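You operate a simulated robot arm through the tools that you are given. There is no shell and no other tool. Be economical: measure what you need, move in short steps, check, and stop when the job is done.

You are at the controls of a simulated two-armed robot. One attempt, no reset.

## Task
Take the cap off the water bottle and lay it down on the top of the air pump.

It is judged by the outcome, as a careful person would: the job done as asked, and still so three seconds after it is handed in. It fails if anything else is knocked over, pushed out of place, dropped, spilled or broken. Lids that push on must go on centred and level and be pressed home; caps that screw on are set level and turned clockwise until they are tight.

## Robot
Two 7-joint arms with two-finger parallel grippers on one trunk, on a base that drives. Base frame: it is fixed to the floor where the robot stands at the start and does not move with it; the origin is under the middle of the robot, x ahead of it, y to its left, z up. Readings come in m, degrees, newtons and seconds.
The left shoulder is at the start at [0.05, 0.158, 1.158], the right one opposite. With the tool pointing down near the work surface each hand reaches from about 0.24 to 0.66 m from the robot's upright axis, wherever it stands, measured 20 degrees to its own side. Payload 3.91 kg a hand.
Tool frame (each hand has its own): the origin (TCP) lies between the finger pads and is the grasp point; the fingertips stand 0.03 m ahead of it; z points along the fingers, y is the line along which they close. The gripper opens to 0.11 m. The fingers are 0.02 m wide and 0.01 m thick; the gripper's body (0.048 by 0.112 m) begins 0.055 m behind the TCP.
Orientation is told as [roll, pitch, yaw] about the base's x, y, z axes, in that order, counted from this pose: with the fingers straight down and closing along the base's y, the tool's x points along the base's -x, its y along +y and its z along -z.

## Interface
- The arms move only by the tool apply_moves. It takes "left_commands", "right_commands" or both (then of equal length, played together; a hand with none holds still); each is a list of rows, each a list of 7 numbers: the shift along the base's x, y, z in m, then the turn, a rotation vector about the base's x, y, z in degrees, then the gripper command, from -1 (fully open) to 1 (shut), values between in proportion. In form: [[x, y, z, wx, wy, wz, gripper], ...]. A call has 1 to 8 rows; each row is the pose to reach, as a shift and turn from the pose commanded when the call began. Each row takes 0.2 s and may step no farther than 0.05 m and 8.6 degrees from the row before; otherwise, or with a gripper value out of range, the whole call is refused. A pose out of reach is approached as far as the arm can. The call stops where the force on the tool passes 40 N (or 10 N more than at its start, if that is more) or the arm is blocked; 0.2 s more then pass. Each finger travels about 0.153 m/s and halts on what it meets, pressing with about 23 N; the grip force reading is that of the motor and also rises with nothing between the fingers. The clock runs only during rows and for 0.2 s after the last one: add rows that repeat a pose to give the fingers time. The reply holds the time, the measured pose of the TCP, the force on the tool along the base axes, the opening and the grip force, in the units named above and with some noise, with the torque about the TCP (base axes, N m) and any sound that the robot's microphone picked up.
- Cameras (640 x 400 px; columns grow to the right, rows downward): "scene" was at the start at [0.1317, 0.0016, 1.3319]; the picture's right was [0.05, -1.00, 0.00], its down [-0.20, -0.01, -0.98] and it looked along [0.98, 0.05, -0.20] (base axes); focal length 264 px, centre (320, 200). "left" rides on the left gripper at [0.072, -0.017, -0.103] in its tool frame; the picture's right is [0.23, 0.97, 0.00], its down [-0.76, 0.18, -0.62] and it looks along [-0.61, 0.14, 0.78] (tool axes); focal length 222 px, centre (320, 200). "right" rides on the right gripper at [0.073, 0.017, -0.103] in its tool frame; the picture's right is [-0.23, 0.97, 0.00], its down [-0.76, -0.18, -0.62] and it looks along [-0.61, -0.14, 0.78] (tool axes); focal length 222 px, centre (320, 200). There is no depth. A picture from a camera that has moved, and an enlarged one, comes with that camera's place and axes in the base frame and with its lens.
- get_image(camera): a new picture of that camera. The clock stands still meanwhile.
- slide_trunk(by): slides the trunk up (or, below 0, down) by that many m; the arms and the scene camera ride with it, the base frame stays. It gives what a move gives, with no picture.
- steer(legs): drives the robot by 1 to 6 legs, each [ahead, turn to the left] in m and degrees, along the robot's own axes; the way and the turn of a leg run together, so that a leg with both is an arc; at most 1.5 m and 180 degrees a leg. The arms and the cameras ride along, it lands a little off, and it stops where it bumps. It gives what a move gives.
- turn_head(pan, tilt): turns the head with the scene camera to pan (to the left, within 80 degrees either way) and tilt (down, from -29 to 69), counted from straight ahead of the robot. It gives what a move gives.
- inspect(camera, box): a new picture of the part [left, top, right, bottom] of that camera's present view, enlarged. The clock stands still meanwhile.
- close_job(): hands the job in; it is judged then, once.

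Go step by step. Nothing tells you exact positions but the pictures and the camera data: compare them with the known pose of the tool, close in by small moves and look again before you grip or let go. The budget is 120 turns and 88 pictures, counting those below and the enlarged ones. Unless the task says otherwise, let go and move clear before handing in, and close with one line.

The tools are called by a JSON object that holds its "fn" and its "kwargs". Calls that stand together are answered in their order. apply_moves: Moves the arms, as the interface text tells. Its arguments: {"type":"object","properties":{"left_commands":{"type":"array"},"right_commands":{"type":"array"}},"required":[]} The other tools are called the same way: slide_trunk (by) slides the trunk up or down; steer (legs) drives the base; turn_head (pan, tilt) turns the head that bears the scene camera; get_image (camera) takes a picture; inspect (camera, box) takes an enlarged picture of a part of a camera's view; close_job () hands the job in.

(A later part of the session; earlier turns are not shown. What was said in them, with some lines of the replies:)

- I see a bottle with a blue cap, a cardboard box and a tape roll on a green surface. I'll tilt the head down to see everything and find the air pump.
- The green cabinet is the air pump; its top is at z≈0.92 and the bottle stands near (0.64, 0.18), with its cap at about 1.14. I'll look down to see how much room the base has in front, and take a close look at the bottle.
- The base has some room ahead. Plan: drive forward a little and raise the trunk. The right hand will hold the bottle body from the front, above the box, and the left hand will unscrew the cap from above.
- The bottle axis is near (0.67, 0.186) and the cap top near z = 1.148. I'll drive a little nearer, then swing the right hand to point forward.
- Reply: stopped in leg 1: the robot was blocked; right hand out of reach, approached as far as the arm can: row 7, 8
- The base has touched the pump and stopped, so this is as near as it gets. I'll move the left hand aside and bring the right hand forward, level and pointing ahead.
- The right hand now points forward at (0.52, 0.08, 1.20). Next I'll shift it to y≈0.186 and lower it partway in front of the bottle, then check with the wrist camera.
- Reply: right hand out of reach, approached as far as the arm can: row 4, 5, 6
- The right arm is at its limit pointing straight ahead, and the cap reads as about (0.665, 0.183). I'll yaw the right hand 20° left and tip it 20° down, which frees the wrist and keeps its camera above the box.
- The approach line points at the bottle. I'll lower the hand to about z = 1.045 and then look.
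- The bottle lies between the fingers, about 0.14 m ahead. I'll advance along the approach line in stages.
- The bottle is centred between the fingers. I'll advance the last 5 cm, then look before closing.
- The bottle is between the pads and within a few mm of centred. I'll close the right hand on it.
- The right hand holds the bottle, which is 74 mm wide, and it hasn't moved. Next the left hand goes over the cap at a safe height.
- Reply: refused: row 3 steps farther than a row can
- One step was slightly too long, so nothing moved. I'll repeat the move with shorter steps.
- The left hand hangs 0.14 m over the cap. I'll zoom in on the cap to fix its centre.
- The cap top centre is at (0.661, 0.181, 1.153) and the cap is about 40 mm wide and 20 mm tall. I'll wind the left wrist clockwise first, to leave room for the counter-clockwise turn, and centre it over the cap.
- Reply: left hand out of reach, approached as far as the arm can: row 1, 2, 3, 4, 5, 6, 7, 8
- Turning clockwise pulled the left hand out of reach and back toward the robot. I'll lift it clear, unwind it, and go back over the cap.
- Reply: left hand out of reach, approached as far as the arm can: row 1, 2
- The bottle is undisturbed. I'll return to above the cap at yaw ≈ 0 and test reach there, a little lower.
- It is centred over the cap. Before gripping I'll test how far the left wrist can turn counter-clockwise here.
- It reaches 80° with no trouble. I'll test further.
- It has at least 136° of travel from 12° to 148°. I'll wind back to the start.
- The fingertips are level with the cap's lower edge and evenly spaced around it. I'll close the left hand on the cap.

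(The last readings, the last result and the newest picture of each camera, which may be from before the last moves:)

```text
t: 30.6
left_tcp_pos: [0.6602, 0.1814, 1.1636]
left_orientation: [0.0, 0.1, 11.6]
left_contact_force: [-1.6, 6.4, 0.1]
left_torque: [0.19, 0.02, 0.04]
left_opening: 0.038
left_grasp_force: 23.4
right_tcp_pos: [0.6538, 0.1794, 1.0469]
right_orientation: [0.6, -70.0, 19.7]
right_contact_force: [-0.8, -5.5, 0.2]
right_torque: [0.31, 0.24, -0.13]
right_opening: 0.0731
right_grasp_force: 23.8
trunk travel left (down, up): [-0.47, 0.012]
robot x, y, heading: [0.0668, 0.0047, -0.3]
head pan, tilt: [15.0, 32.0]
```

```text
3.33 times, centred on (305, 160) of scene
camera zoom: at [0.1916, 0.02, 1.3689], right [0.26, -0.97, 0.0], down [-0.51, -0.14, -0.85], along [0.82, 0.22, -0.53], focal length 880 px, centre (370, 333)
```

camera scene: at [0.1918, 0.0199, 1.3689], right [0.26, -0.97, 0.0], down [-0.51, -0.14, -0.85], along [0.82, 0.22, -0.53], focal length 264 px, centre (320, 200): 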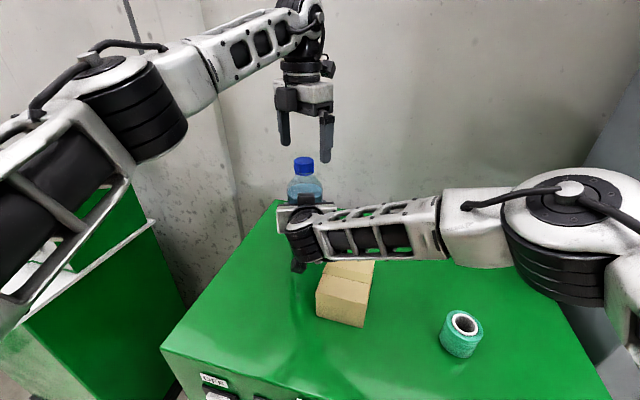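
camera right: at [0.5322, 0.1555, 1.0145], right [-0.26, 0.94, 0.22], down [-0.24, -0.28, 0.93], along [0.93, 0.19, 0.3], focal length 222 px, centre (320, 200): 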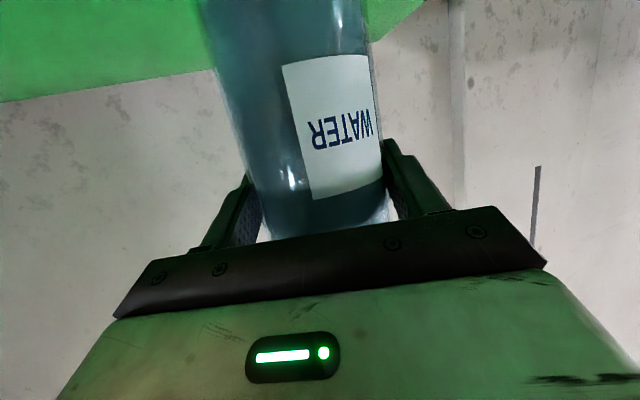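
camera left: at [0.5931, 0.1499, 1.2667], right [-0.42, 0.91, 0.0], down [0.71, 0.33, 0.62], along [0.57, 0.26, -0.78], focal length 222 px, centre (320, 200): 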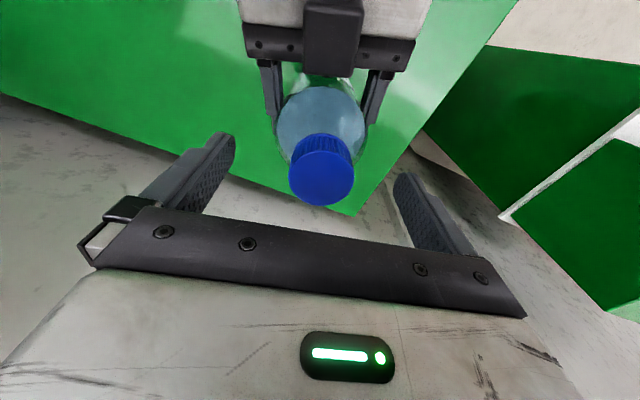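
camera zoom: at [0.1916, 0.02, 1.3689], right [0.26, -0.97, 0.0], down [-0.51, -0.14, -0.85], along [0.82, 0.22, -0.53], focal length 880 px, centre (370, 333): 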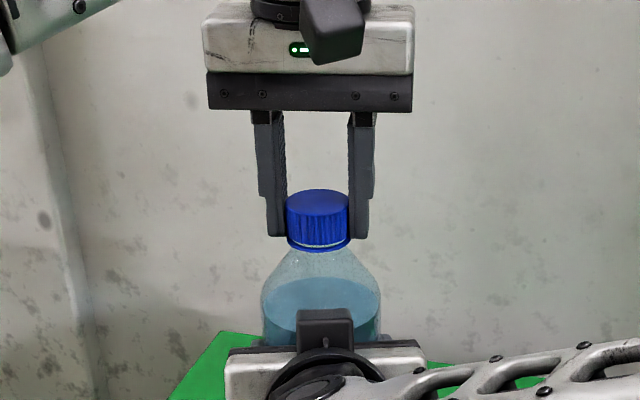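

The cap is gripped at 38 mm. I'll start turning it counter-clockwise and watch the torque.

{"fn": "apply_moves", "kwargs": {"left_commands": [[0, 0.001, 0, 0, 0, 5, 1], [0, 0.001, 0, 0, 0, 10, 1], [0, 0.001, 0.0, 0, 0, 15, 1], [0, 0.001, 0.0, 0, 0, 20, 1]]}}

{"fn": "inspect", "kwargs": {"camera": "scene", "box": [250, 100, 360, 220]}}

```text
t: 31.6
left_tcp_pos: [0.6594, 0.1816, 1.1634]
left_orientation: [0.0, 0.0, 31.6]
left_contact_force: [0.0, 1.8, 1.4]
left_torque: [0.07, 0.02, 0.0]
left_opening: 0.038
left_grasp_force: 23.3
right_tcp_pos: [0.6547, 0.1808, 1.0483]
right_orientation: [0.2, -70.1, 19.9]
right_contact_force: [0.7, -3.6, -1.1]
right_torque: [-0.25, -0.12, -0.09]
right_opening: 0.0727
right_grasp_force: 22.7
trunk travel left (down, up): [-0.47, 0.012]
robot x, y, heading: [0.0692, 0.0009, 0.2]
head pan, tilt: [15.0, 32.0]
```

```text
3.33 times, centred on (305, 160) of scene
camera zoom: at [0.1919, 0.0197, 1.3689], right [0.26, -0.97, 0.0], down [-0.51, -0.14, -0.85], along [0.82, 0.22, -0.53], focal length 880 px, centre (370, 333)
```

zoom: 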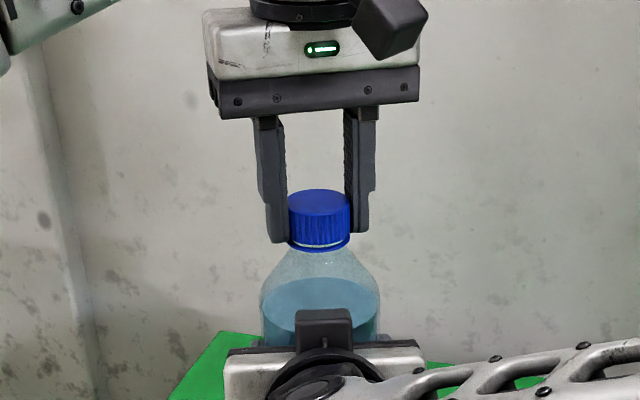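

It turned 20° with little torque and the bottle stayed put. I'll continue.

{"fn": "apply_moves", "kwargs": {"left_commands": [[0, 0, 0, 0, 0, 8, 1], [0, 0, 0, 0, 0, 16, 1], [0, 0, 0.0, 0, 0, 24, 1], [0, 0, 0.0, 0, 0, 32, 1], [0, 0, 0, 0, 0, 40, 1], [0, 0, 0, 0, 0, 48, 1], [0, 0, 0, 0, 0, 56, 1]]}}

{"fn": "inspect", "kwargs": {"camera": "scene", "box": [250, 100, 360, 220]}}

```text
t: 33.2
left_tcp_pos: [0.6586, 0.1822, 1.1642]
left_orientation: [-0.1, 0.1, 87.9]
left_contact_force: [2.4, 1.3, 1.2]
left_torque: [0.05, -0.07, -0.04]
left_opening: 0.0381
left_grasp_force: 23.0
right_tcp_pos: [0.6536, 0.1801, 1.0462]
right_orientation: [0.3, -70.0, 20.0]
right_contact_force: [-1.0, -3.8, 0.2]
right_torque: [-0.29, -0.49, -0.05]
right_opening: 0.0731
right_grasp_force: 22.7
trunk travel left (down, up): [-0.47, 0.012]
robot x, y, heading: [0.0683, -0.0029, -0.1]
head pan, tilt: [15.0, 32.0]
```

```text
3.33 times, centred on (305, 160) of scene
camera zoom: at [0.1919, 0.0198, 1.3689], right [0.26, -0.97, 0.0], down [-0.51, -0.14, -0.85], along [0.82, 0.22, -0.53], focal length 880 px, centre (370, 333)
```

zoom: 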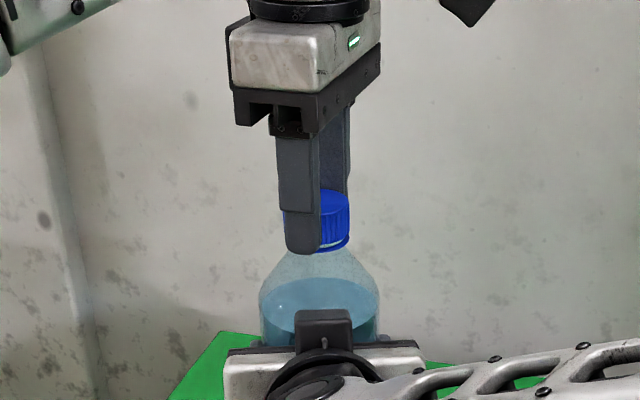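

Still smooth. I'll turn another 60°.

{"fn": "apply_moves", "kwargs": {"left_commands": [[0, 0, 0, 0, 0, 8, 1], [0, 0, 0, 0, 0, 16, 1], [0, 0, 0.0, 0, 0, 24, 1], [0, 0, 0.0, 0, 0, 32, 1], [0, 0, 0, 0, 0, 40, 1], [0, 0, 0, 0, 0, 48, 1], [0, 0, 0, 0, 0, 56, 1], [0, 0, 0, 0, 0, 62, 1]]}}

{"fn": "inspect", "kwargs": {"camera": "scene", "box": [250, 100, 360, 220]}}

{"fn": "get_image", "kwargs": {"camera": "left"}}

```text
t: 35.0
left_tcp_pos: [0.6597, 0.1815, 1.165]
left_orientation: [0.0, 0.1, 149.8]
left_contact_force: [4.6, 1.7, 5.6]
left_torque: [0.09, -0.14, 0.01]
left_opening: 0.0378
left_grasp_force: 22.5
right_tcp_pos: [0.6533, 0.1809, 1.0469]
right_orientation: [0.4, -69.9, 19.7]
right_contact_force: [-5.3, -2.8, 0.1]
right_torque: [-0.19, -0.34, -0.1]
right_opening: 0.0725
right_grasp_force: 22.5
trunk travel left (down, up): [-0.47, 0.012]
robot x, y, heading: [0.0667, 0.0015, 0.1]
head pan, tilt: [15.0, 32.0]
```

```text
3.33 times, centred on (305, 160) of scene
camera zoom: at [0.1914, 0.0198, 1.369], right [0.26, -0.97, 0.0], down [-0.51, -0.14, -0.85], along [0.82, 0.22, -0.53], focal length 880 px, centre (370, 333)
```

zoom: 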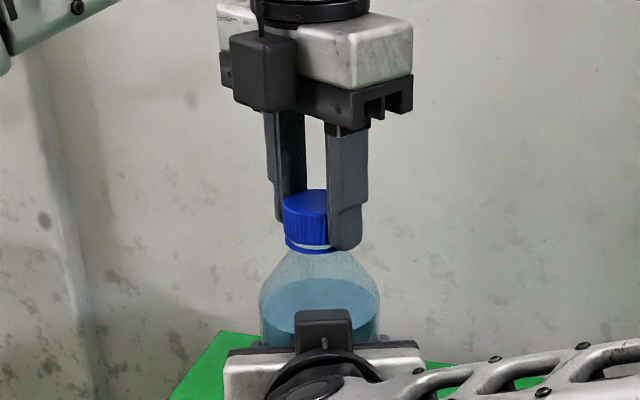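

```text
50 pictures are left
camera left: at [0.7297, 0.159, 1.2674], right [-0.29, -0.96, 0.0], down [-0.75, 0.23, 0.62], along [-0.59, 0.18, -0.78], focal length 222 px, centre (320, 200)
```

left: 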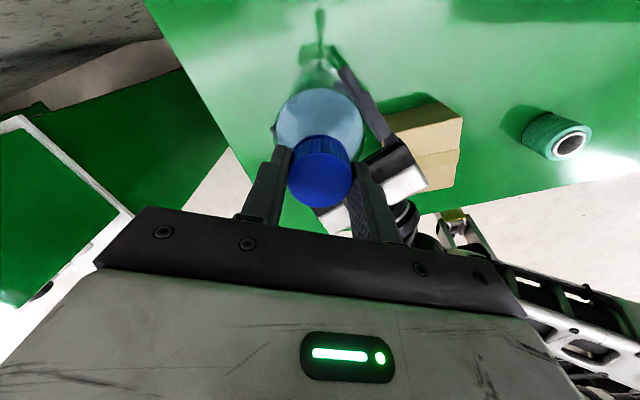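

The upward push of about 5 N on the left hand shows the cap rising on its thread. I'll open, wind back, and take a second turn.

{"fn": "apply_moves", "kwargs": {"left_commands": [[0, 0, 0, 0, 0, 0, 0.2], [0, 0, 0, 0, 0, 0, -0.4], [0, 0, 0.001, 0, 0, -8.5, -0.4], [0, 0, 0.001, 0, 0, -17, -0.4], [0, 0, 0.001, 0, 0, -25.5, -0.4], [0, 0, 0.001, 0, 0, -34, -0.4], [0, 0, 0.001, 0, 0, -42.5, -0.4], [0, 0, 0.001, 0, 0, -51, -0.4]]}}

{"fn": "apply_moves", "kwargs": {"left_commands": [[0, 0, 0, 0, 0, -8.5, -0.4], [0, 0, 0, 0, 0, -17, -0.4], [0, 0, 0, 0, 0, -25.5, -0.4], [0, 0, 0, 0, 0, -34, -0.4], [0, 0, 0, 0, 0, -42.5, -0.4], [0, 0, 0, 0, 0, -51, -0.4], [0, 0, 0, 0, 0, -59.5, -0.4], [0, 0, 0, 0, 0, -68, -0.4]]}}

{"fn": "apply_moves", "kwargs": {"left_commands": [[0, 0, 0, 0, 0, -8.5, -0.4], [0, 0, 0, 0, 0, -17, -0.4], [0, 0, 0, 0, 0, -18.5, 0], [0, 0, 0, 0, 0, -18.5, 0.5], [0, 0, 0, 0, 0, -18.5, 1], [0, 0, 0, 0, 0, -18.5, 1]]}}

{"fn": "inspect", "kwargs": {"camera": "scene", "box": [250, 100, 360, 220]}}

```text
t: 36.8
left_tcp_pos: [0.6593, 0.1815, 1.1645]
left_orientation: [0.0, 0.0, 98.5]
left_contact_force: [-0.1, 0.7, -0.6]
left_torque: [0.0, -0.02, 0.02]
left_opening: 0.0769
left_grasp_force: 0.1
right_tcp_pos: [0.6547, 0.1793, 1.0465]
right_orientation: [0.3, -70.0, 19.8]
right_contact_force: [-0.7, 1.5, -0.3]
right_torque: [-0.02, -0.01, -0.07]
right_opening: 0.072
right_grasp_force: 22.9
trunk travel left (down, up): [-0.47, 0.012]
robot x, y, heading: [0.0668, -0.0023, 0.2]
head pan, tilt: [15.0, 32.0]
```

```text
t: 38.6
left_tcp_pos: [0.6593, 0.1822, 1.1642]
left_orientation: [0.0, 0.1, 30.6]
left_contact_force: [-0.2, -0.2, -0.1]
left_torque: [-0.01, 0.0, -0.05]
left_opening: 0.0768
left_grasp_force: 0.1
right_tcp_pos: [0.654, 0.1795, 1.0458]
right_orientation: [0.3, -70.0, 19.8]
right_contact_force: [0.3, -0.3, -0.8]
right_torque: [-0.13, -0.08, -0.1]
right_opening: 0.0723
right_grasp_force: 22.8
trunk travel left (down, up): [-0.47, 0.012]
robot x, y, heading: [0.0679, 0.001, 0.0]
head pan, tilt: [15.0, 32.0]
```

```text
t: 40.0
left_tcp_pos: [0.6585, 0.1824, 1.1647]
left_orientation: [0.1, 0.0, 12.2]
left_contact_force: [0.0, 0.9, 0.3]
left_torque: [0.0, 0.01, 0.07]
left_opening: 0.0377
left_grasp_force: 22.4
right_tcp_pos: [0.6529, 0.1791, 1.046]
right_orientation: [0.3, -70.1, 19.6]
right_contact_force: [-0.5, -0.7, 0.3]
right_torque: [0.01, -0.01, -0.05]
right_opening: 0.0721
right_grasp_force: 22.5
trunk travel left (down, up): [-0.47, 0.012]
robot x, y, heading: [0.0653, 0.0007, 0.1]
head pan, tilt: [15.0, 32.0]
```

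```text
3.33 times, centred on (305, 160) of scene
camera zoom: at [0.1918, 0.02, 1.3689], right [0.26, -0.97, 0.0], down [-0.51, -0.14, -0.85], along [0.82, 0.22, -0.53], focal length 880 px, centre (370, 333)
```

zoom: 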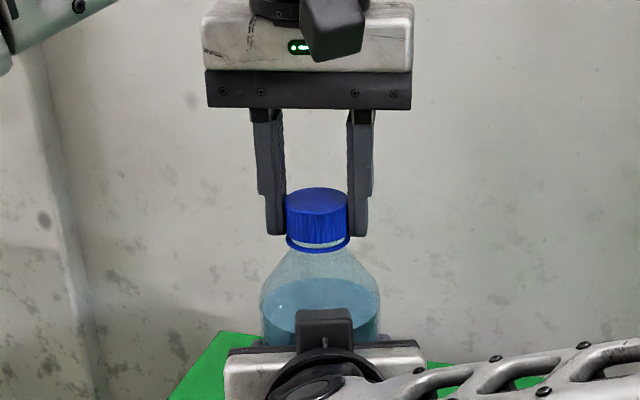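

The gap above the tamper ring has widened, so it is unscrewing. I'll make the second turn with a slight rise to follow the thread.

{"fn": "apply_moves", "kwargs": {"left_commands": [[0, 0, 0, 0, 0, 8.5, 1], [0, 0, 0.0002, 0, 0, 17, 1], [0, 0, 0.0003, 0, 0, 25.5, 1], [0, 0, 0.0004, 0, 0, 34, 1], [0, 0, 0.0005, 0, 0, 42.5, 1], [0, 0, 0.0006, 0, 0, 51, 1], [0, 0, 0.0007, 0, 0, 59.5, 1], [0, 0, 0.0008, 0, 0, 68, 1]]}}

{"fn": "apply_moves", "kwargs": {"left_commands": [[0, 0, 0.0001, 0, 0, 8.5, 1], [0, 0, 0.0002, 0, 0, 17, 1], [0, 0, 0.0003, 0, 0, 25.5, 1], [0, 0, 0.0004, 0, 0, 34, 1], [0, 0, 0.0005, 0, 0, 42.5, 1], [0, 0, 0.0006, 0, 0, 51, 1], [0, 0, 0.0007, 0, 0, 59.5, 1], [0, 0, 0.0008, 0, 0, 68, 1]]}}

{"fn": "inspect", "kwargs": {"camera": "scene", "box": [250, 100, 360, 220]}}

```text
t: 41.8
left_tcp_pos: [0.6589, 0.1815, 1.1654]
left_orientation: [-0.1, 0.0, 80.4]
left_contact_force: [-2.0, 3.4, 0.8]
left_torque: [0.09, 0.1, 0.0]
left_opening: 0.0378
left_grasp_force: 22.5
right_tcp_pos: [0.6543, 0.1793, 1.0466]
right_orientation: [0.4, -70.1, 19.7]
right_contact_force: [0.5, -3.8, 0.0]
right_torque: [0.14, 0.12, -0.04]
right_opening: 0.072
right_grasp_force: 23.4
trunk travel left (down, up): [-0.47, 0.012]
robot x, y, heading: [0.0687, -0.0008, 0.1]
head pan, tilt: [15.0, 32.0]
```

```text
t: 43.6
left_tcp_pos: [0.6602, 0.1819, 1.1664]
left_orientation: [0.0, 0.0, 148.4]
left_contact_force: [0.2, 0.1, -0.6]
left_torque: [-0.03, -0.02, -0.03]
left_opening: 0.0379
left_grasp_force: 23.3
right_tcp_pos: [0.6535, 0.1804, 1.0471]
right_orientation: [0.4, -70.0, 19.7]
right_contact_force: [0.1, -1.7, 0.8]
right_torque: [-0.32, -0.21, -0.04]
right_opening: 0.0717
right_grasp_force: 23.3
trunk travel left (down, up): [-0.47, 0.012]
robot x, y, heading: [0.0671, -0.0017, -0.0]
head pan, tilt: [15.0, 32.0]
```

```text
3.33 times, centred on (305, 160) of scene
camera zoom: at [0.192, 0.0198, 1.3689], right [0.26, -0.97, 0.0], down [-0.51, -0.14, -0.85], along [0.82, 0.22, -0.53], focal length 880 px, centre (370, 333)
```

zoom: 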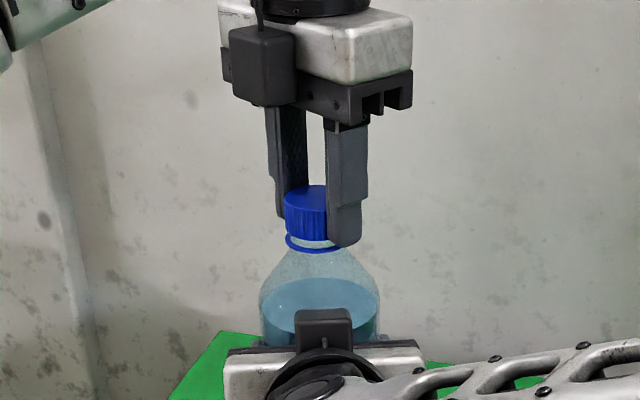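

All forces on the left hand have dropped to about zero, so the cap may be free. I'll try a gentle 3 mm lift.

{"fn": "apply_moves", "kwargs": {"left_commands": [[0, 0, 0.001, 0, 0, 0, 1], [0, 0, 0.002, 0, 0, 0, 1], [0, 0, 0.003, 0, 0, 0, 1]]}}

{"fn": "inspect", "kwargs": {"camera": "scene", "box": [250, 100, 360, 220]}}

```text
t: 44.4
left_tcp_pos: [0.6599, 0.1814, 1.1711]
left_orientation: [0.0, 0.0, 148.2]
left_contact_force: [0.9, 0.7, 0.1]
left_torque: [-0.03, 0.01, 0.0]
left_opening: 0.0376
left_grasp_force: 23.3
right_tcp_pos: [0.6549, 0.1801, 1.0471]
right_orientation: [0.3, -70.0, 19.8]
right_contact_force: [0.4, -1.5, 0.8]
right_torque: [-0.2, -0.19, -0.03]
right_opening: 0.0716
right_grasp_force: 23.2
trunk travel left (down, up): [-0.47, 0.012]
robot x, y, heading: [0.0635, -0.0012, 0.0]
head pan, tilt: [15.0, 32.0]
```

```text
3.33 times, centred on (305, 160) of scene
camera zoom: at [0.1919, 0.0199, 1.3689], right [0.26, -0.97, 0.0], down [-0.51, -0.14, -0.85], along [0.82, 0.22, -0.53], focal length 880 px, centre (370, 333)
```

zoom: 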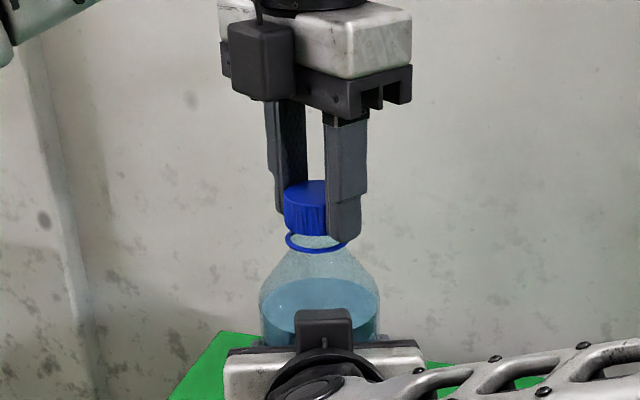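

The cap lifts with no force, so it is free. I'll raise it well clear.

{"fn": "apply_moves", "kwargs": {"left_commands": [[0, 0, 0.005, 0, 0, 0, 1], [0, 0, 0.015, 0, 0, 0, 1], [0, 0, 0.035, 0, 0, 0, 1], [0, 0, 0.06, 0, 0, 0, 1], [0, 0, 0.08, 0, 0, 0, 1]]}}

{"fn": "get_image", "kwargs": {"camera": "scene"}}

{"fn": "get_image", "kwargs": {"camera": "left"}}

```text
t: 45.6
left_tcp_pos: [0.6602, 0.1813, 1.2493]
left_orientation: [0.0, 0.0, 148.2]
left_contact_force: [0.0, -0.7, -0.4]
left_torque: [0.0, -0.02, 0.0]
left_opening: 0.0378
left_grasp_force: 22.8
right_tcp_pos: [0.6541, 0.1804, 1.046]
right_orientation: [0.4, -70.0, 19.8]
right_contact_force: [-0.9, -0.4, 0.6]
right_torque: [-0.25, -0.06, -0.01]
right_opening: 0.0717
right_grasp_force: 22.5
trunk travel left (down, up): [-0.47, 0.012]
robot x, y, heading: [0.0689, 0.0009, -0.0]
head pan, tilt: [15.0, 32.0]
```

```text
46 pictures are left
camera scene: at [0.1918, 0.0197, 1.3689], right [0.26, -0.97, 0.0], down [-0.51, -0.14, -0.85], along [0.82, 0.22, -0.53], focal length 264 px, centre (320, 200)
```

scene: 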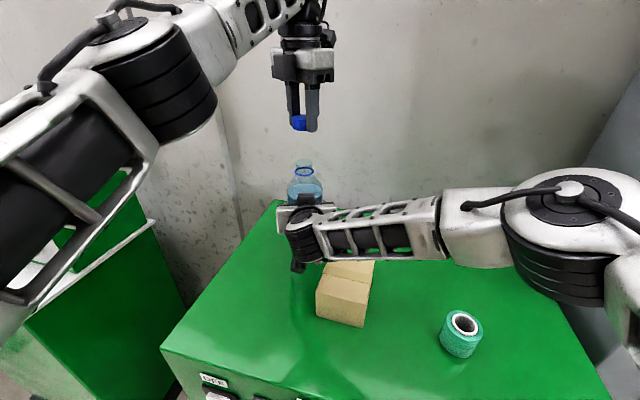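

```text
45 pictures are left
camera left: at [0.7301, 0.1564, 1.3527], right [-0.32, -0.95, 0.0], down [-0.74, 0.25, 0.62], along [-0.59, 0.2, -0.78], focal length 222 px, centre (320, 200)
```

left: 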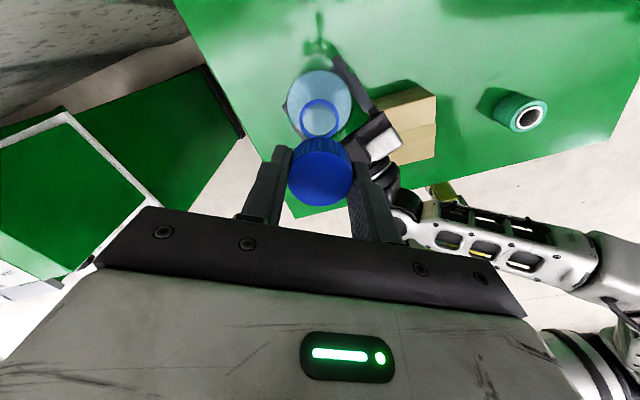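

The cap is off and held by the left hand. Next I'll release the bottle with the right hand and back it straight out.

{"fn": "apply_moves", "kwargs": {"right_commands": [[0, 0, 0, 0, 0, 0, 0.2], [0, 0, 0, 0, 0, 0, -0.3], [0, 0, 0, 0, 0, 0, -0.8], [0, 0, 0, 0, 0, 0, -1], [0, 0, 0, 0, 0, 0, -1]]}}

{"fn": "get_image", "kwargs": {"camera": "right"}}

```text
t: 46.8
left_tcp_pos: [0.6603, 0.1809, 1.2494]
left_orientation: [0.0, 0.0, 148.1]
left_contact_force: [0.0, 0.5, 0.2]
left_torque: [-0.01, -0.04, 0.0]
left_opening: 0.0378
left_grasp_force: 23.3
right_tcp_pos: [0.655, 0.1803, 1.0469]
right_orientation: [0.3, -70.1, 19.8]
right_contact_force: [0.6, 0.3, -0.2]
right_torque: [0.0, 0.01, 0.0]
right_opening: 0.1101
right_grasp_force: 0.1
trunk travel left (down, up): [-0.47, 0.012]
robot x, y, heading: [0.0673, -0.0029, 0.2]
head pan, tilt: [15.0, 32.0]
```

```text
44 pictures are left
camera right: at [0.5326, 0.155, 1.0143], right [-0.26, 0.94, 0.22], down [-0.24, -0.28, 0.93], along [0.93, 0.19, 0.3], focal length 222 px, centre (320, 200)
```

right: 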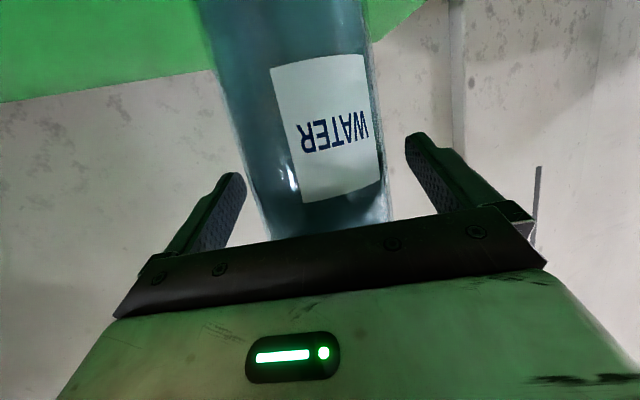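

The bottle stands free and the fingers are clear on both sides. I'll back out along the approach line, then rise and move right.

{"fn": "apply_moves", "kwargs": {"right_commands": [[-0.03, -0.011, 0, 0, 0, 0, -1], [-0.07, -0.0255, 0, 0, 0, 0, -1], [-0.11, -0.04, 0.0, 0, 0, 0, -1], [-0.122, -0.044, 0.03, 0, 0, 0, -1], [-0.122, -0.044, 0.065, 0, 0, 0, -1], [-0.115, -0.08, 0.08, 0, 0, 0, -1], [-0.11, -0.12, 0.1, 0, 0, 0, -1]]}}

{"fn": "apply_moves", "kwargs": {"right_commands": [[0, -0.04, 0.015, 0, 0, 0, -1], [0, -0.08, 0.03, 0, 0, 0, -1], [0, -0.12, 0.04, 0, 0, 0, -1], [0, -0.16, 0.05, 0, 0, 0, -1], [0, -0.2, 0.05, 0, 0, 0, -1]]}}

{"fn": "get_image", "kwargs": {"camera": "scene"}}

```text
t: 48.4
left_tcp_pos: [0.6605, 0.1804, 1.2499]
left_orientation: [-0.1, 0.0, 148.2]
left_contact_force: [-0.3, 0.1, -1.1]
left_torque: [-0.01, -0.03, -0.04]
left_opening: 0.0377
left_grasp_force: 23.7
right_tcp_pos: [0.5439, 0.0599, 1.1472]
right_orientation: [0.4, -70.0, 19.7]
right_contact_force: [0.3, -0.9, 0.1]
right_torque: [-0.01, -0.01, 0.04]
right_opening: 0.1099
right_grasp_force: 0.0
trunk travel left (down, up): [-0.47, 0.012]
robot x, y, heading: [0.0652, -0.0015, -0.2]
head pan, tilt: [15.0, 32.0]
```

```text
t: 49.6
left_tcp_pos: [0.6588, 0.1793, 1.25]
left_orientation: [-0.1, 0.0, 148.2]
left_contact_force: [0.5, 0.1, 0.0]
left_torque: [0.03, 0.02, 0.02]
left_opening: 0.038
left_grasp_force: 23.9
right_tcp_pos: [0.5438, -0.1419, 1.1959]
right_orientation: [0.3, -70.0, 19.9]
right_contact_force: [0.0, -0.3, -0.1]
right_torque: [0.0, 0.01, 0.01]
right_opening: 0.1101
right_grasp_force: 0.1
trunk travel left (down, up): [-0.47, 0.012]
robot x, y, heading: [0.0677, 0.0038, 0.0]
head pan, tilt: [15.0, 32.0]
```

```text
43 pictures are left
camera scene: at [0.1916, 0.019, 1.369], right [0.26, -0.97, 0.0], down [-0.51, -0.14, -0.85], along [0.82, 0.22, -0.53], focal length 264 px, centre (320, 200)
```

scene: 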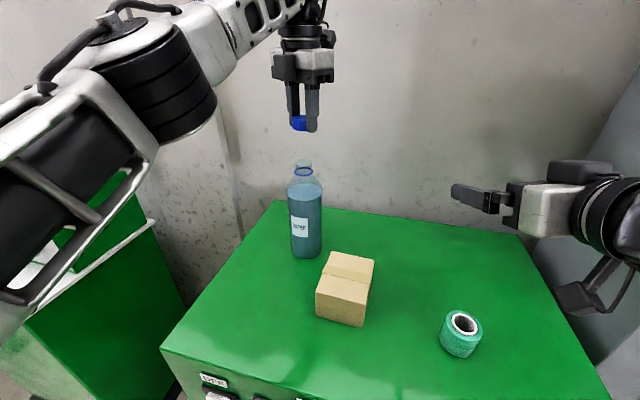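

The right hand is clear, and the bottle, box and tape are all in place. I'll carry the cap to the free area at about (0.47, 0.22), unwinding the wrist on the way.

{"fn": "apply_moves", "kwargs": {"left_commands": [[-0.02, 0.005, 0, 0, 0, -8.5, 1], [-0.045, 0.01, 0, 0, 0, -17, 1], [-0.07, 0.015, 0, 0, 0, -25.5, 1], [-0.095, 0.02, 0, 0, 0, -34, 1], [-0.12, 0.025, 0, 0, 0, -42.5, 1], [-0.145, 0.03, 0, 0, 0, -51, 1], [-0.17, 0.035, 0, 0, 0, -59.5, 1], [-0.19, 0.04, 0, 0, 0, -68, 1]]}}

{"fn": "apply_moves", "kwargs": {"left_commands": [[0, 0, 0, 0, 0, -8.5, 1], [0, 0, -0.02, 0, 0, -17, 1], [0, 0, -0.04, 0, 0, -25.5, 1], [0, 0, -0.06, 0, 0, -34, 1], [0, 0, -0.08, 0, 0, -42.5, 1], [0, 0, -0.1, 0, 0, -51, 1], [0, 0, -0.12, 0, 0, -59.5, 1], [0, 0, -0.15, 0, 0, -68, 1]]}}

{"fn": "get_image", "kwargs": {"camera": "scene"}}

{"fn": "get_image", "kwargs": {"camera": "left"}}

```text
t: 51.4
left_tcp_pos: [0.4701, 0.2231, 1.2493]
left_orientation: [0.1, 0.0, 80.0]
left_contact_force: [0.0, 0.0, 0.9]
left_torque: [0.02, 0.02, -0.04]
left_opening: 0.0378
left_grasp_force: 22.8
right_tcp_pos: [0.5434, -0.1402, 1.1968]
right_orientation: [0.2, -70.0, 19.8]
right_contact_force: [-0.3, -0.1, 0.2]
right_torque: [0.0, -0.01, 0.0]
right_opening: 0.1099
right_grasp_force: 0.1
trunk travel left (down, up): [-0.47, 0.012]
robot x, y, heading: [0.0671, -0.0016, -0.0]
head pan, tilt: [15.0, 32.0]
```

```text
t: 53.2
left_tcp_pos: [0.4694, 0.2226, 1.0986]
left_orientation: [-0.1, 0.0, 11.9]
left_contact_force: [-0.5, -0.3, -0.5]
left_torque: [-0.03, 0.01, 0.03]
left_opening: 0.0378
left_grasp_force: 23.2
right_tcp_pos: [0.5445, -0.1394, 1.1967]
right_orientation: [0.3, -70.1, 19.7]
right_contact_force: [0.2, 0.7, -0.6]
right_torque: [0.0, -0.03, -0.03]
right_opening: 0.1099
right_grasp_force: 0.1
trunk travel left (down, up): [-0.47, 0.012]
robot x, y, heading: [0.063, 0.003, 0.1]
head pan, tilt: [15.0, 32.0]
```

```text
42 pictures are left
camera scene: at [0.1921, 0.0202, 1.3689], right [0.26, -0.97, 0.0], down [-0.51, -0.14, -0.85], along [0.82, 0.22, -0.53], focal length 264 px, centre (320, 200)
```

scene: 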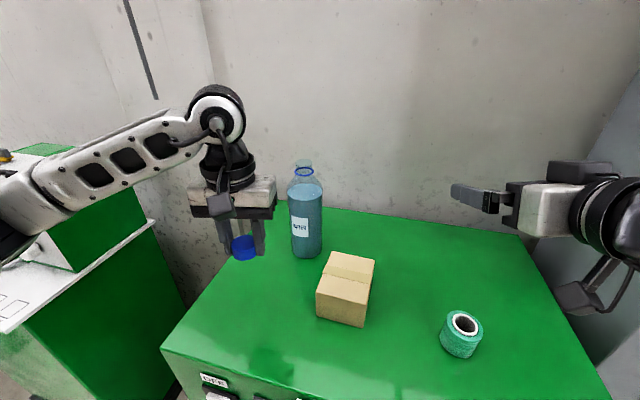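

```text
41 pictures are left
camera left: at [0.4021, 0.19, 1.2018], right [-0.42, 0.91, 0.0], down [0.71, 0.33, 0.62], along [0.56, 0.26, -0.78], focal length 222 px, centre (320, 200)
```

left: 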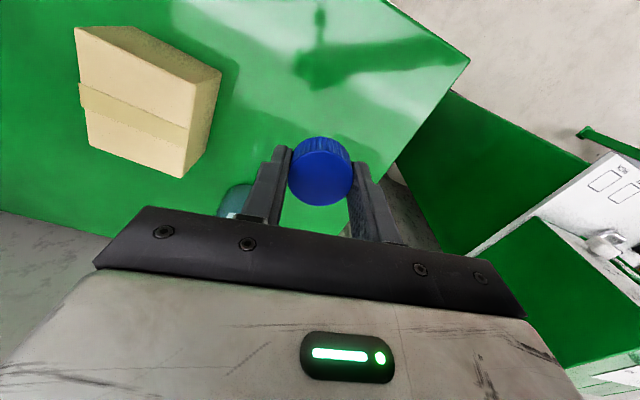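

The cap hangs over a clear patch. I'll lower it most of the way and check the remaining gap.

{"fn": "apply_moves", "kwargs": {"left_commands": [[0, 0, -0.04, 0, 0, 0, 1], [0, 0, -0.08, 0, 0, 0, 1], [0, 0, -0.11, 0, 0, 0, 1], [0, 0, -0.125, 0, 0, 0, 1]]}}

{"fn": "inspect", "kwargs": {"camera": "scene", "box": [190, 240, 320, 340]}}

```text
t: 54.2
left_tcp_pos: [0.4703, 0.2223, 0.9734]
left_orientation: [0.0, 0.0, 12.2]
left_contact_force: [0.0, 0.3, -0.3]
left_torque: [-0.02, -0.02, 0.03]
left_opening: 0.0378
left_grasp_force: 23.1
right_tcp_pos: [0.5449, -0.1393, 1.1962]
right_orientation: [0.3, -69.9, 19.8]
right_contact_force: [0.6, -0.1, -0.1]
right_torque: [0.01, 0.01, -0.04]
right_opening: 0.11
right_grasp_force: 0.1
trunk travel left (down, up): [-0.47, 0.012]
robot x, y, heading: [0.0634, 0.0002, -0.1]
head pan, tilt: [15.0, 32.0]
```

```text
4.00 times, centred on (255, 290) of scene
camera zoom: at [0.192, 0.02, 1.3689], right [0.26, -0.97, 0.0], down [-0.51, -0.14, -0.85], along [0.82, 0.22, -0.53], focal length 1056 px, centre (580, -160)
```

zoom: 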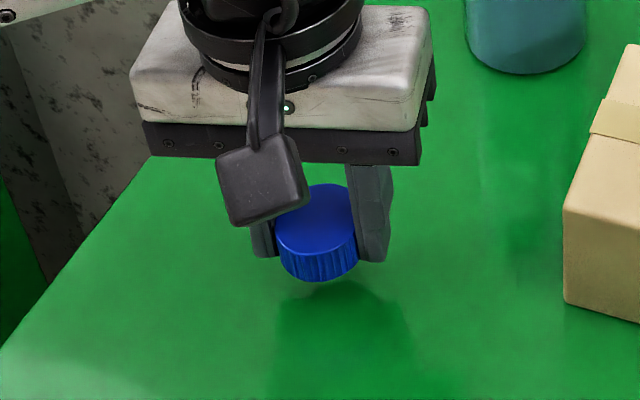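

There is still a gap of roughly 1–2 cm. I'll go down slowly and watch the force.

{"fn": "apply_moves", "kwargs": {"left_commands": [[0, 0, -0.004, 0, 0, 0, 1], [0, 0, -0.008, 0, 0, 0, 1], [0, 0, -0.011, 0, 0, 0, 1]]}}

{"fn": "inspect", "kwargs": {"camera": "scene", "box": [190, 240, 320, 340]}}

```text
t: 55.0
left_tcp_pos: [0.4717, 0.2216, 0.9628]
left_orientation: [-0.1, 0.1, 12.2]
left_contact_force: [-0.9, 0.8, -1.0]
left_torque: [0.0, 0.02, -0.02]
left_opening: 0.0379
left_grasp_force: 22.8
right_tcp_pos: [0.5445, -0.1406, 1.1968]
right_orientation: [0.3, -69.9, 19.7]
right_contact_force: [-0.2, -0.2, -0.4]
right_torque: [0.03, 0.02, 0.0]
right_opening: 0.11
right_grasp_force: 0.1
trunk travel left (down, up): [-0.47, 0.012]
robot x, y, heading: [0.0699, -0.0022, -0.2]
head pan, tilt: [15.0, 32.0]
```

```text
4.00 times, centred on (255, 290) of scene
camera zoom: at [0.192, 0.02, 1.3689], right [0.26, -0.97, 0.0], down [-0.51, -0.14, -0.85], along [0.82, 0.22, -0.53], focal length 1056 px, centre (580, -160)
```

zoom: 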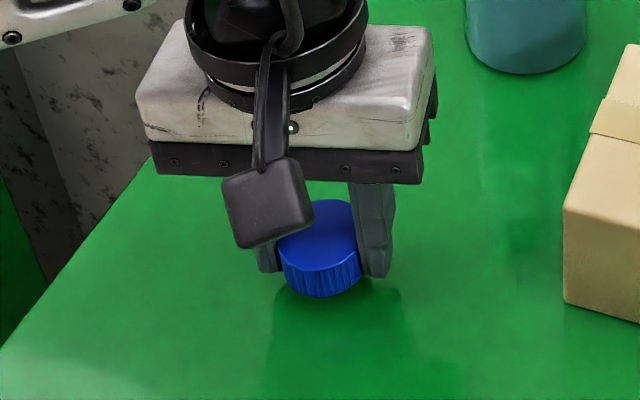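

Nearly down and no contact force yet. I'll go in 2 mm steps.

{"fn": "apply_moves", "kwargs": {"left_commands": [[0, 0, -0.002, 0, 0, 0, 1], [0, 0, -0.004, 0, 0, 0, 1], [0, 0, -0.006, 0, 0, 0, 1]]}}

{"fn": "inspect", "kwargs": {"camera": "scene", "box": [190, 240, 320, 340]}}

```text
t: 55.8
left_tcp_pos: [0.4701, 0.2214, 0.9575]
left_orientation: [0.0, 0.0, 12.2]
left_contact_force: [-0.1, 0.2, 0.1]
left_torque: [-0.02, 0.03, -0.01]
left_opening: 0.0378
left_grasp_force: 22.5
right_tcp_pos: [0.5444, -0.1407, 1.1971]
right_orientation: [0.3, -70.0, 19.8]
right_contact_force: [0.7, -0.3, -0.2]
right_torque: [-0.07, -0.02, -0.03]
right_opening: 0.11
right_grasp_force: 0.0
trunk travel left (down, up): [-0.47, 0.012]
robot x, y, heading: [0.0687, -0.002, 0.1]
head pan, tilt: [15.0, 32.0]
```

```text
4.00 times, centred on (255, 290) of scene
camera zoom: at [0.192, 0.02, 1.3689], right [0.26, -0.97, 0.0], down [-0.51, -0.14, -0.85], along [0.82, 0.22, -0.53], focal length 1056 px, centre (580, -160)
```

zoom: 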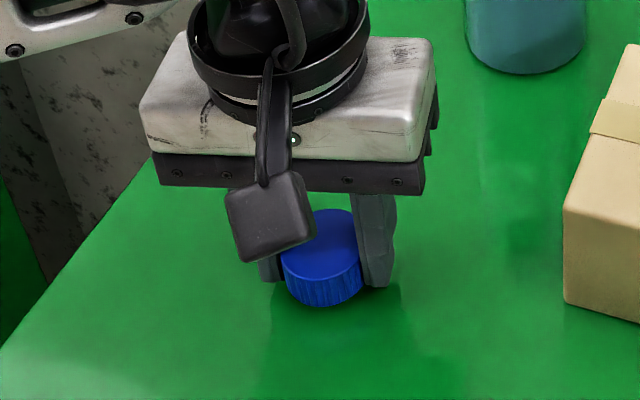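

{"fn": "apply_moves", "kwargs": {"left_commands": [[0, 0, -0.0015, 0, 0, 0, 1], [0, 0, -0.003, 0, 0, 0, 1], [0, 0, -0.004, 0, 0, 0, 1]]}}

{"fn": "inspect", "kwargs": {"camera": "scene", "box": [190, 240, 320, 340]}}

```text
t: 56.6
left_tcp_pos: [0.4693, 0.2216, 0.9532]
left_orientation: [-0.1, 0.0, 12.2]
left_contact_force: [-0.7, 0.8, -0.6]
left_torque: [-0.03, 0.02, -0.03]
left_opening: 0.0378
left_grasp_force: 23.7
right_tcp_pos: [0.5446, -0.1397, 1.1968]
right_orientation: [0.3, -70.0, 19.8]
right_contact_force: [0.2, 0.0, 0.1]
right_torque: [-0.01, -0.01, -0.03]
right_opening: 0.1102
right_grasp_force: 0.1
trunk travel left (down, up): [-0.47, 0.012]
robot x, y, heading: [0.0655, -0.0039, -0.1]
head pan, tilt: [15.0, 32.0]
```

```text
4.00 times, centred on (255, 290) of scene
camera zoom: at [0.192, 0.02, 1.3689], right [0.26, -0.97, 0.0], down [-0.51, -0.14, -0.85], along [0.82, 0.22, -0.53], focal length 1056 px, centre (580, -160)
```

zoom: 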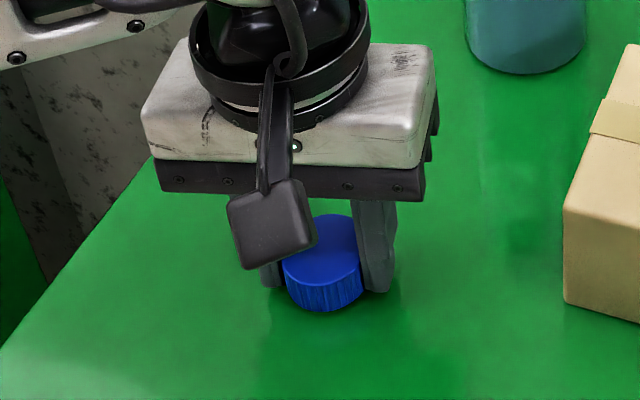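

It is very close and there is still no contact, so I'll keep going in the same small steps.

{"fn": "apply_moves", "kwargs": {"left_commands": [[0, 0, -0.0015, 0, 0, 0, 1], [0, 0, -0.003, 0, 0, 0, 1]]}}

```text
t: 57.2
left_tcp_pos: [0.4699, 0.2219, 0.9495]
left_orientation: [0.1, 0.0, 12.2]
left_contact_force: [-0.2, -0.9, 0.3]
left_torque: [0.02, 0.01, 0.01]
left_opening: 0.0376
left_grasp_force: 23.1
right_tcp_pos: [0.5446, -0.1405, 1.1958]
right_orientation: [0.3, -70.0, 19.7]
right_contact_force: [-0.7, -0.4, 0.8]
right_torque: [0.01, 0.01, -0.02]
right_opening: 0.11
right_grasp_force: 0.1
trunk travel left (down, up): [-0.47, 0.012]
robot x, y, heading: [0.0668, -0.0037, 0.0]
head pan, tilt: [15.0, 32.0]
```

{"fn": "apply_moves", "kwargs": {"left_commands": [[0, 0, -0.0015, 0, 0, 0, 1], [0, 0, -0.003, 0, 0, 0, 1]]}}

{"fn": "inspect", "kwargs": {"camera": "scene", "box": [220, 280, 300, 330]}}

```text
t: 57.8
left_tcp_pos: [0.4691, 0.223, 0.9503]
left_orientation: [0.0, -0.3, 12.2]
left_contact_force: [-2.2, 2.6, 20.2]
left_torque: [0.45, 0.36, -0.06]
left_opening: 0.0377
left_grasp_force: 23.3
right_tcp_pos: [0.5432, -0.14, 1.198]
right_orientation: [0.3, -70.2, 19.9]
right_contact_force: [0.8, 0.0, 0.2]
right_torque: [-0.02, 0.02, 0.0]
right_opening: 0.1099
right_grasp_force: 0.1
trunk travel left (down, up): [-0.47, 0.012]
robot x, y, heading: [0.0685, 0.0013, 0.2]
head pan, tilt: [15.0, 32.0]
```

```text
8.00 times, centred on (260, 305) of scene
camera zoom: at [0.1902, 0.0194, 1.3695], right [0.26, -0.97, 0.0], down [-0.51, -0.14, -0.85], along [0.82, 0.22, -0.53], focal length 2112 px, centre (800, -640)
```

zoom: 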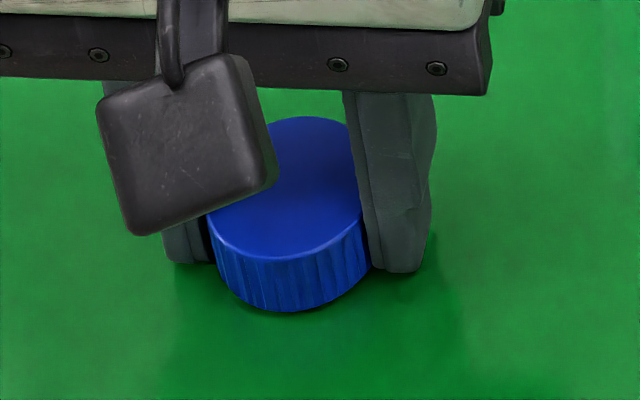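

The cap is on the surface (20 N upward). I'll ease back 2 mm and open gently.

{"fn": "apply_moves", "kwargs": {"left_commands": [[0, 0, 0.002, 0, 0, 0, 1], [0, 0, 0.002, 0, 0, 0, 0.2], [0, 0, 0.002, 0, 0, 0, 0], [0, 0, 0.002, 0, 0, 0, -0.3], [0, 0, 0.002, 0, 0, 0, -0.4], [0, 0, 0.002, 0, 0, 0, -0.4]]}}

{"fn": "inspect", "kwargs": {"camera": "scene", "box": [200, 250, 320, 330]}}

```text
t: 59.2
left_tcp_pos: [0.4683, 0.2235, 0.9505]
left_orientation: [0.0, -0.1, 12.3]
left_contact_force: [-5.0, 5.5, 16.7]
left_torque: [-0.54, 0.08, -0.12]
left_opening: 0.0741
left_grasp_force: 0.0
right_tcp_pos: [0.543, -0.1408, 1.1973]
right_orientation: [0.1, -70.2, 19.8]
right_contact_force: [0.5, -0.1, 0.1]
right_torque: [0.02, 0.0, -0.01]
right_opening: 0.11
right_grasp_force: 0.0
trunk travel left (down, up): [-0.47, 0.012]
robot x, y, heading: [0.07, 0.002, 0.1]
head pan, tilt: [15.0, 32.0]
```

```text
5.00 times, centred on (260, 290) of scene
camera zoom: at [0.1901, 0.0201, 1.3692], right [0.26, -0.97, 0.0], down [-0.51, -0.14, -0.85], along [0.82, 0.22, -0.53], focal length 1320 px, centre (620, -250)
```

zoom: 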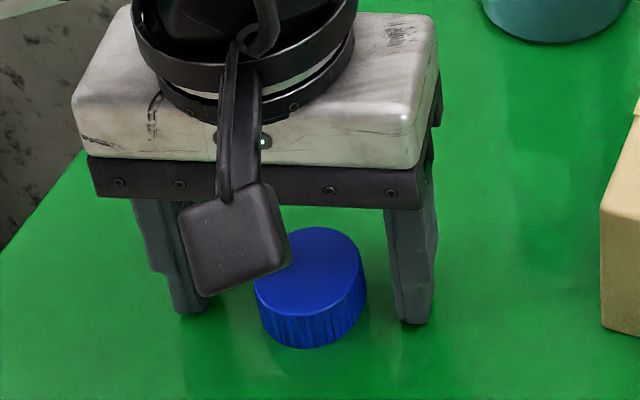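

The cap sits flat and free, and the fingertips still press lightly on the surface. I'll lift straight up.

{"fn": "apply_moves", "kwargs": {"left_commands": [[0, 0, 0.005, 0, 0, 0, -0.4], [0, 0, 0.02, 0, 0, 0, -0.4], [0, 0, 0.05, 0, 0, 0, -0.4], [0, 0, 0.1, 0, 0, 0, -0.4], [0, 0, 0.15, 0, 0, 0, -0.4], [0, 0.03, 0.18, 0, 0, 0, -0.4], [0, 0.06, 0.2, 0, 0, 0, -0.4]]}}

{"fn": "get_image", "kwargs": {"camera": "scene"}}

{"fn": "get_image", "kwargs": {"camera": "left"}}

```text
t: 60.8
left_tcp_pos: [0.4689, 0.2802, 1.1497]
left_orientation: [0.0, 0.0, 12.1]
left_contact_force: [0.2, 0.3, 0.0]
left_torque: [-0.01, -0.01, 0.01]
left_opening: 0.077
left_grasp_force: 0.0
right_tcp_pos: [0.5439, -0.1404, 1.1954]
right_orientation: [0.3, -70.0, 19.7]
right_contact_force: [0.4, 0.6, 0.3]
right_torque: [0.01, -0.02, -0.02]
right_opening: 0.1099
right_grasp_force: 0.0
trunk travel left (down, up): [-0.47, 0.012]
robot x, y, heading: [0.0653, -0.0004, 0.1]
head pan, tilt: [15.0, 32.0]
```

```text
34 pictures are left
camera scene: at [0.1916, 0.0202, 1.3689], right [0.26, -0.97, 0.0], down [-0.51, -0.14, -0.85], along [0.82, 0.22, -0.53], focal length 264 px, centre (320, 200)
```

scene: 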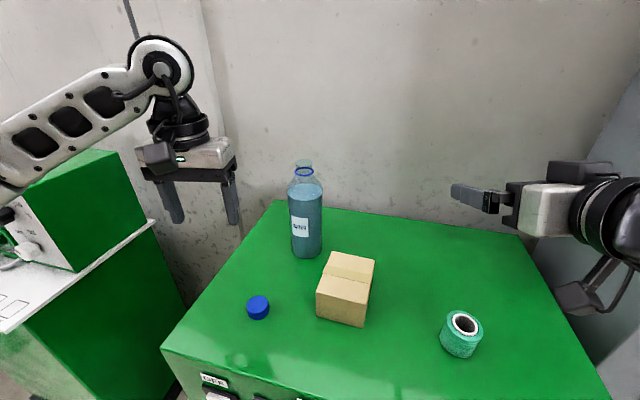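

```text
33 pictures are left
camera left: at [0.4011, 0.2489, 1.2522], right [-0.43, 0.9, 0.0], down [0.71, 0.33, 0.62], along [0.56, 0.26, -0.78], focal length 222 px, centre (320, 200)
```

left: 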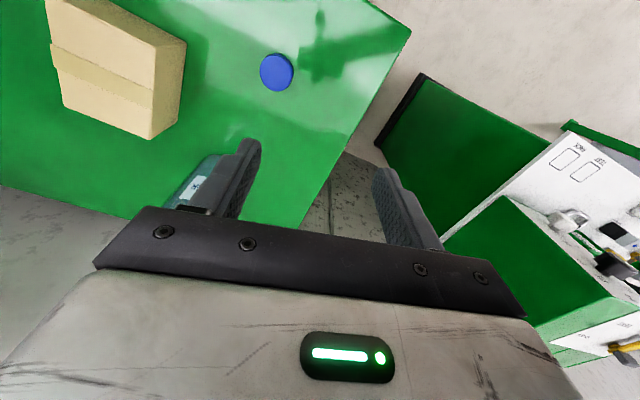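

The cap lies flat on the air pump's top. The bottle, box and tape all stand where they were, and both hands are clear, so I'm handing in.

{"fn": "close_job", "kwargs": {}}

```text
The job is handed in.
```

I unscrewed the cap from the water bottle and laid it flat on top of the air pump. The bottle, box and tape roll are where they were; the base did bump the pump's front while driving up.
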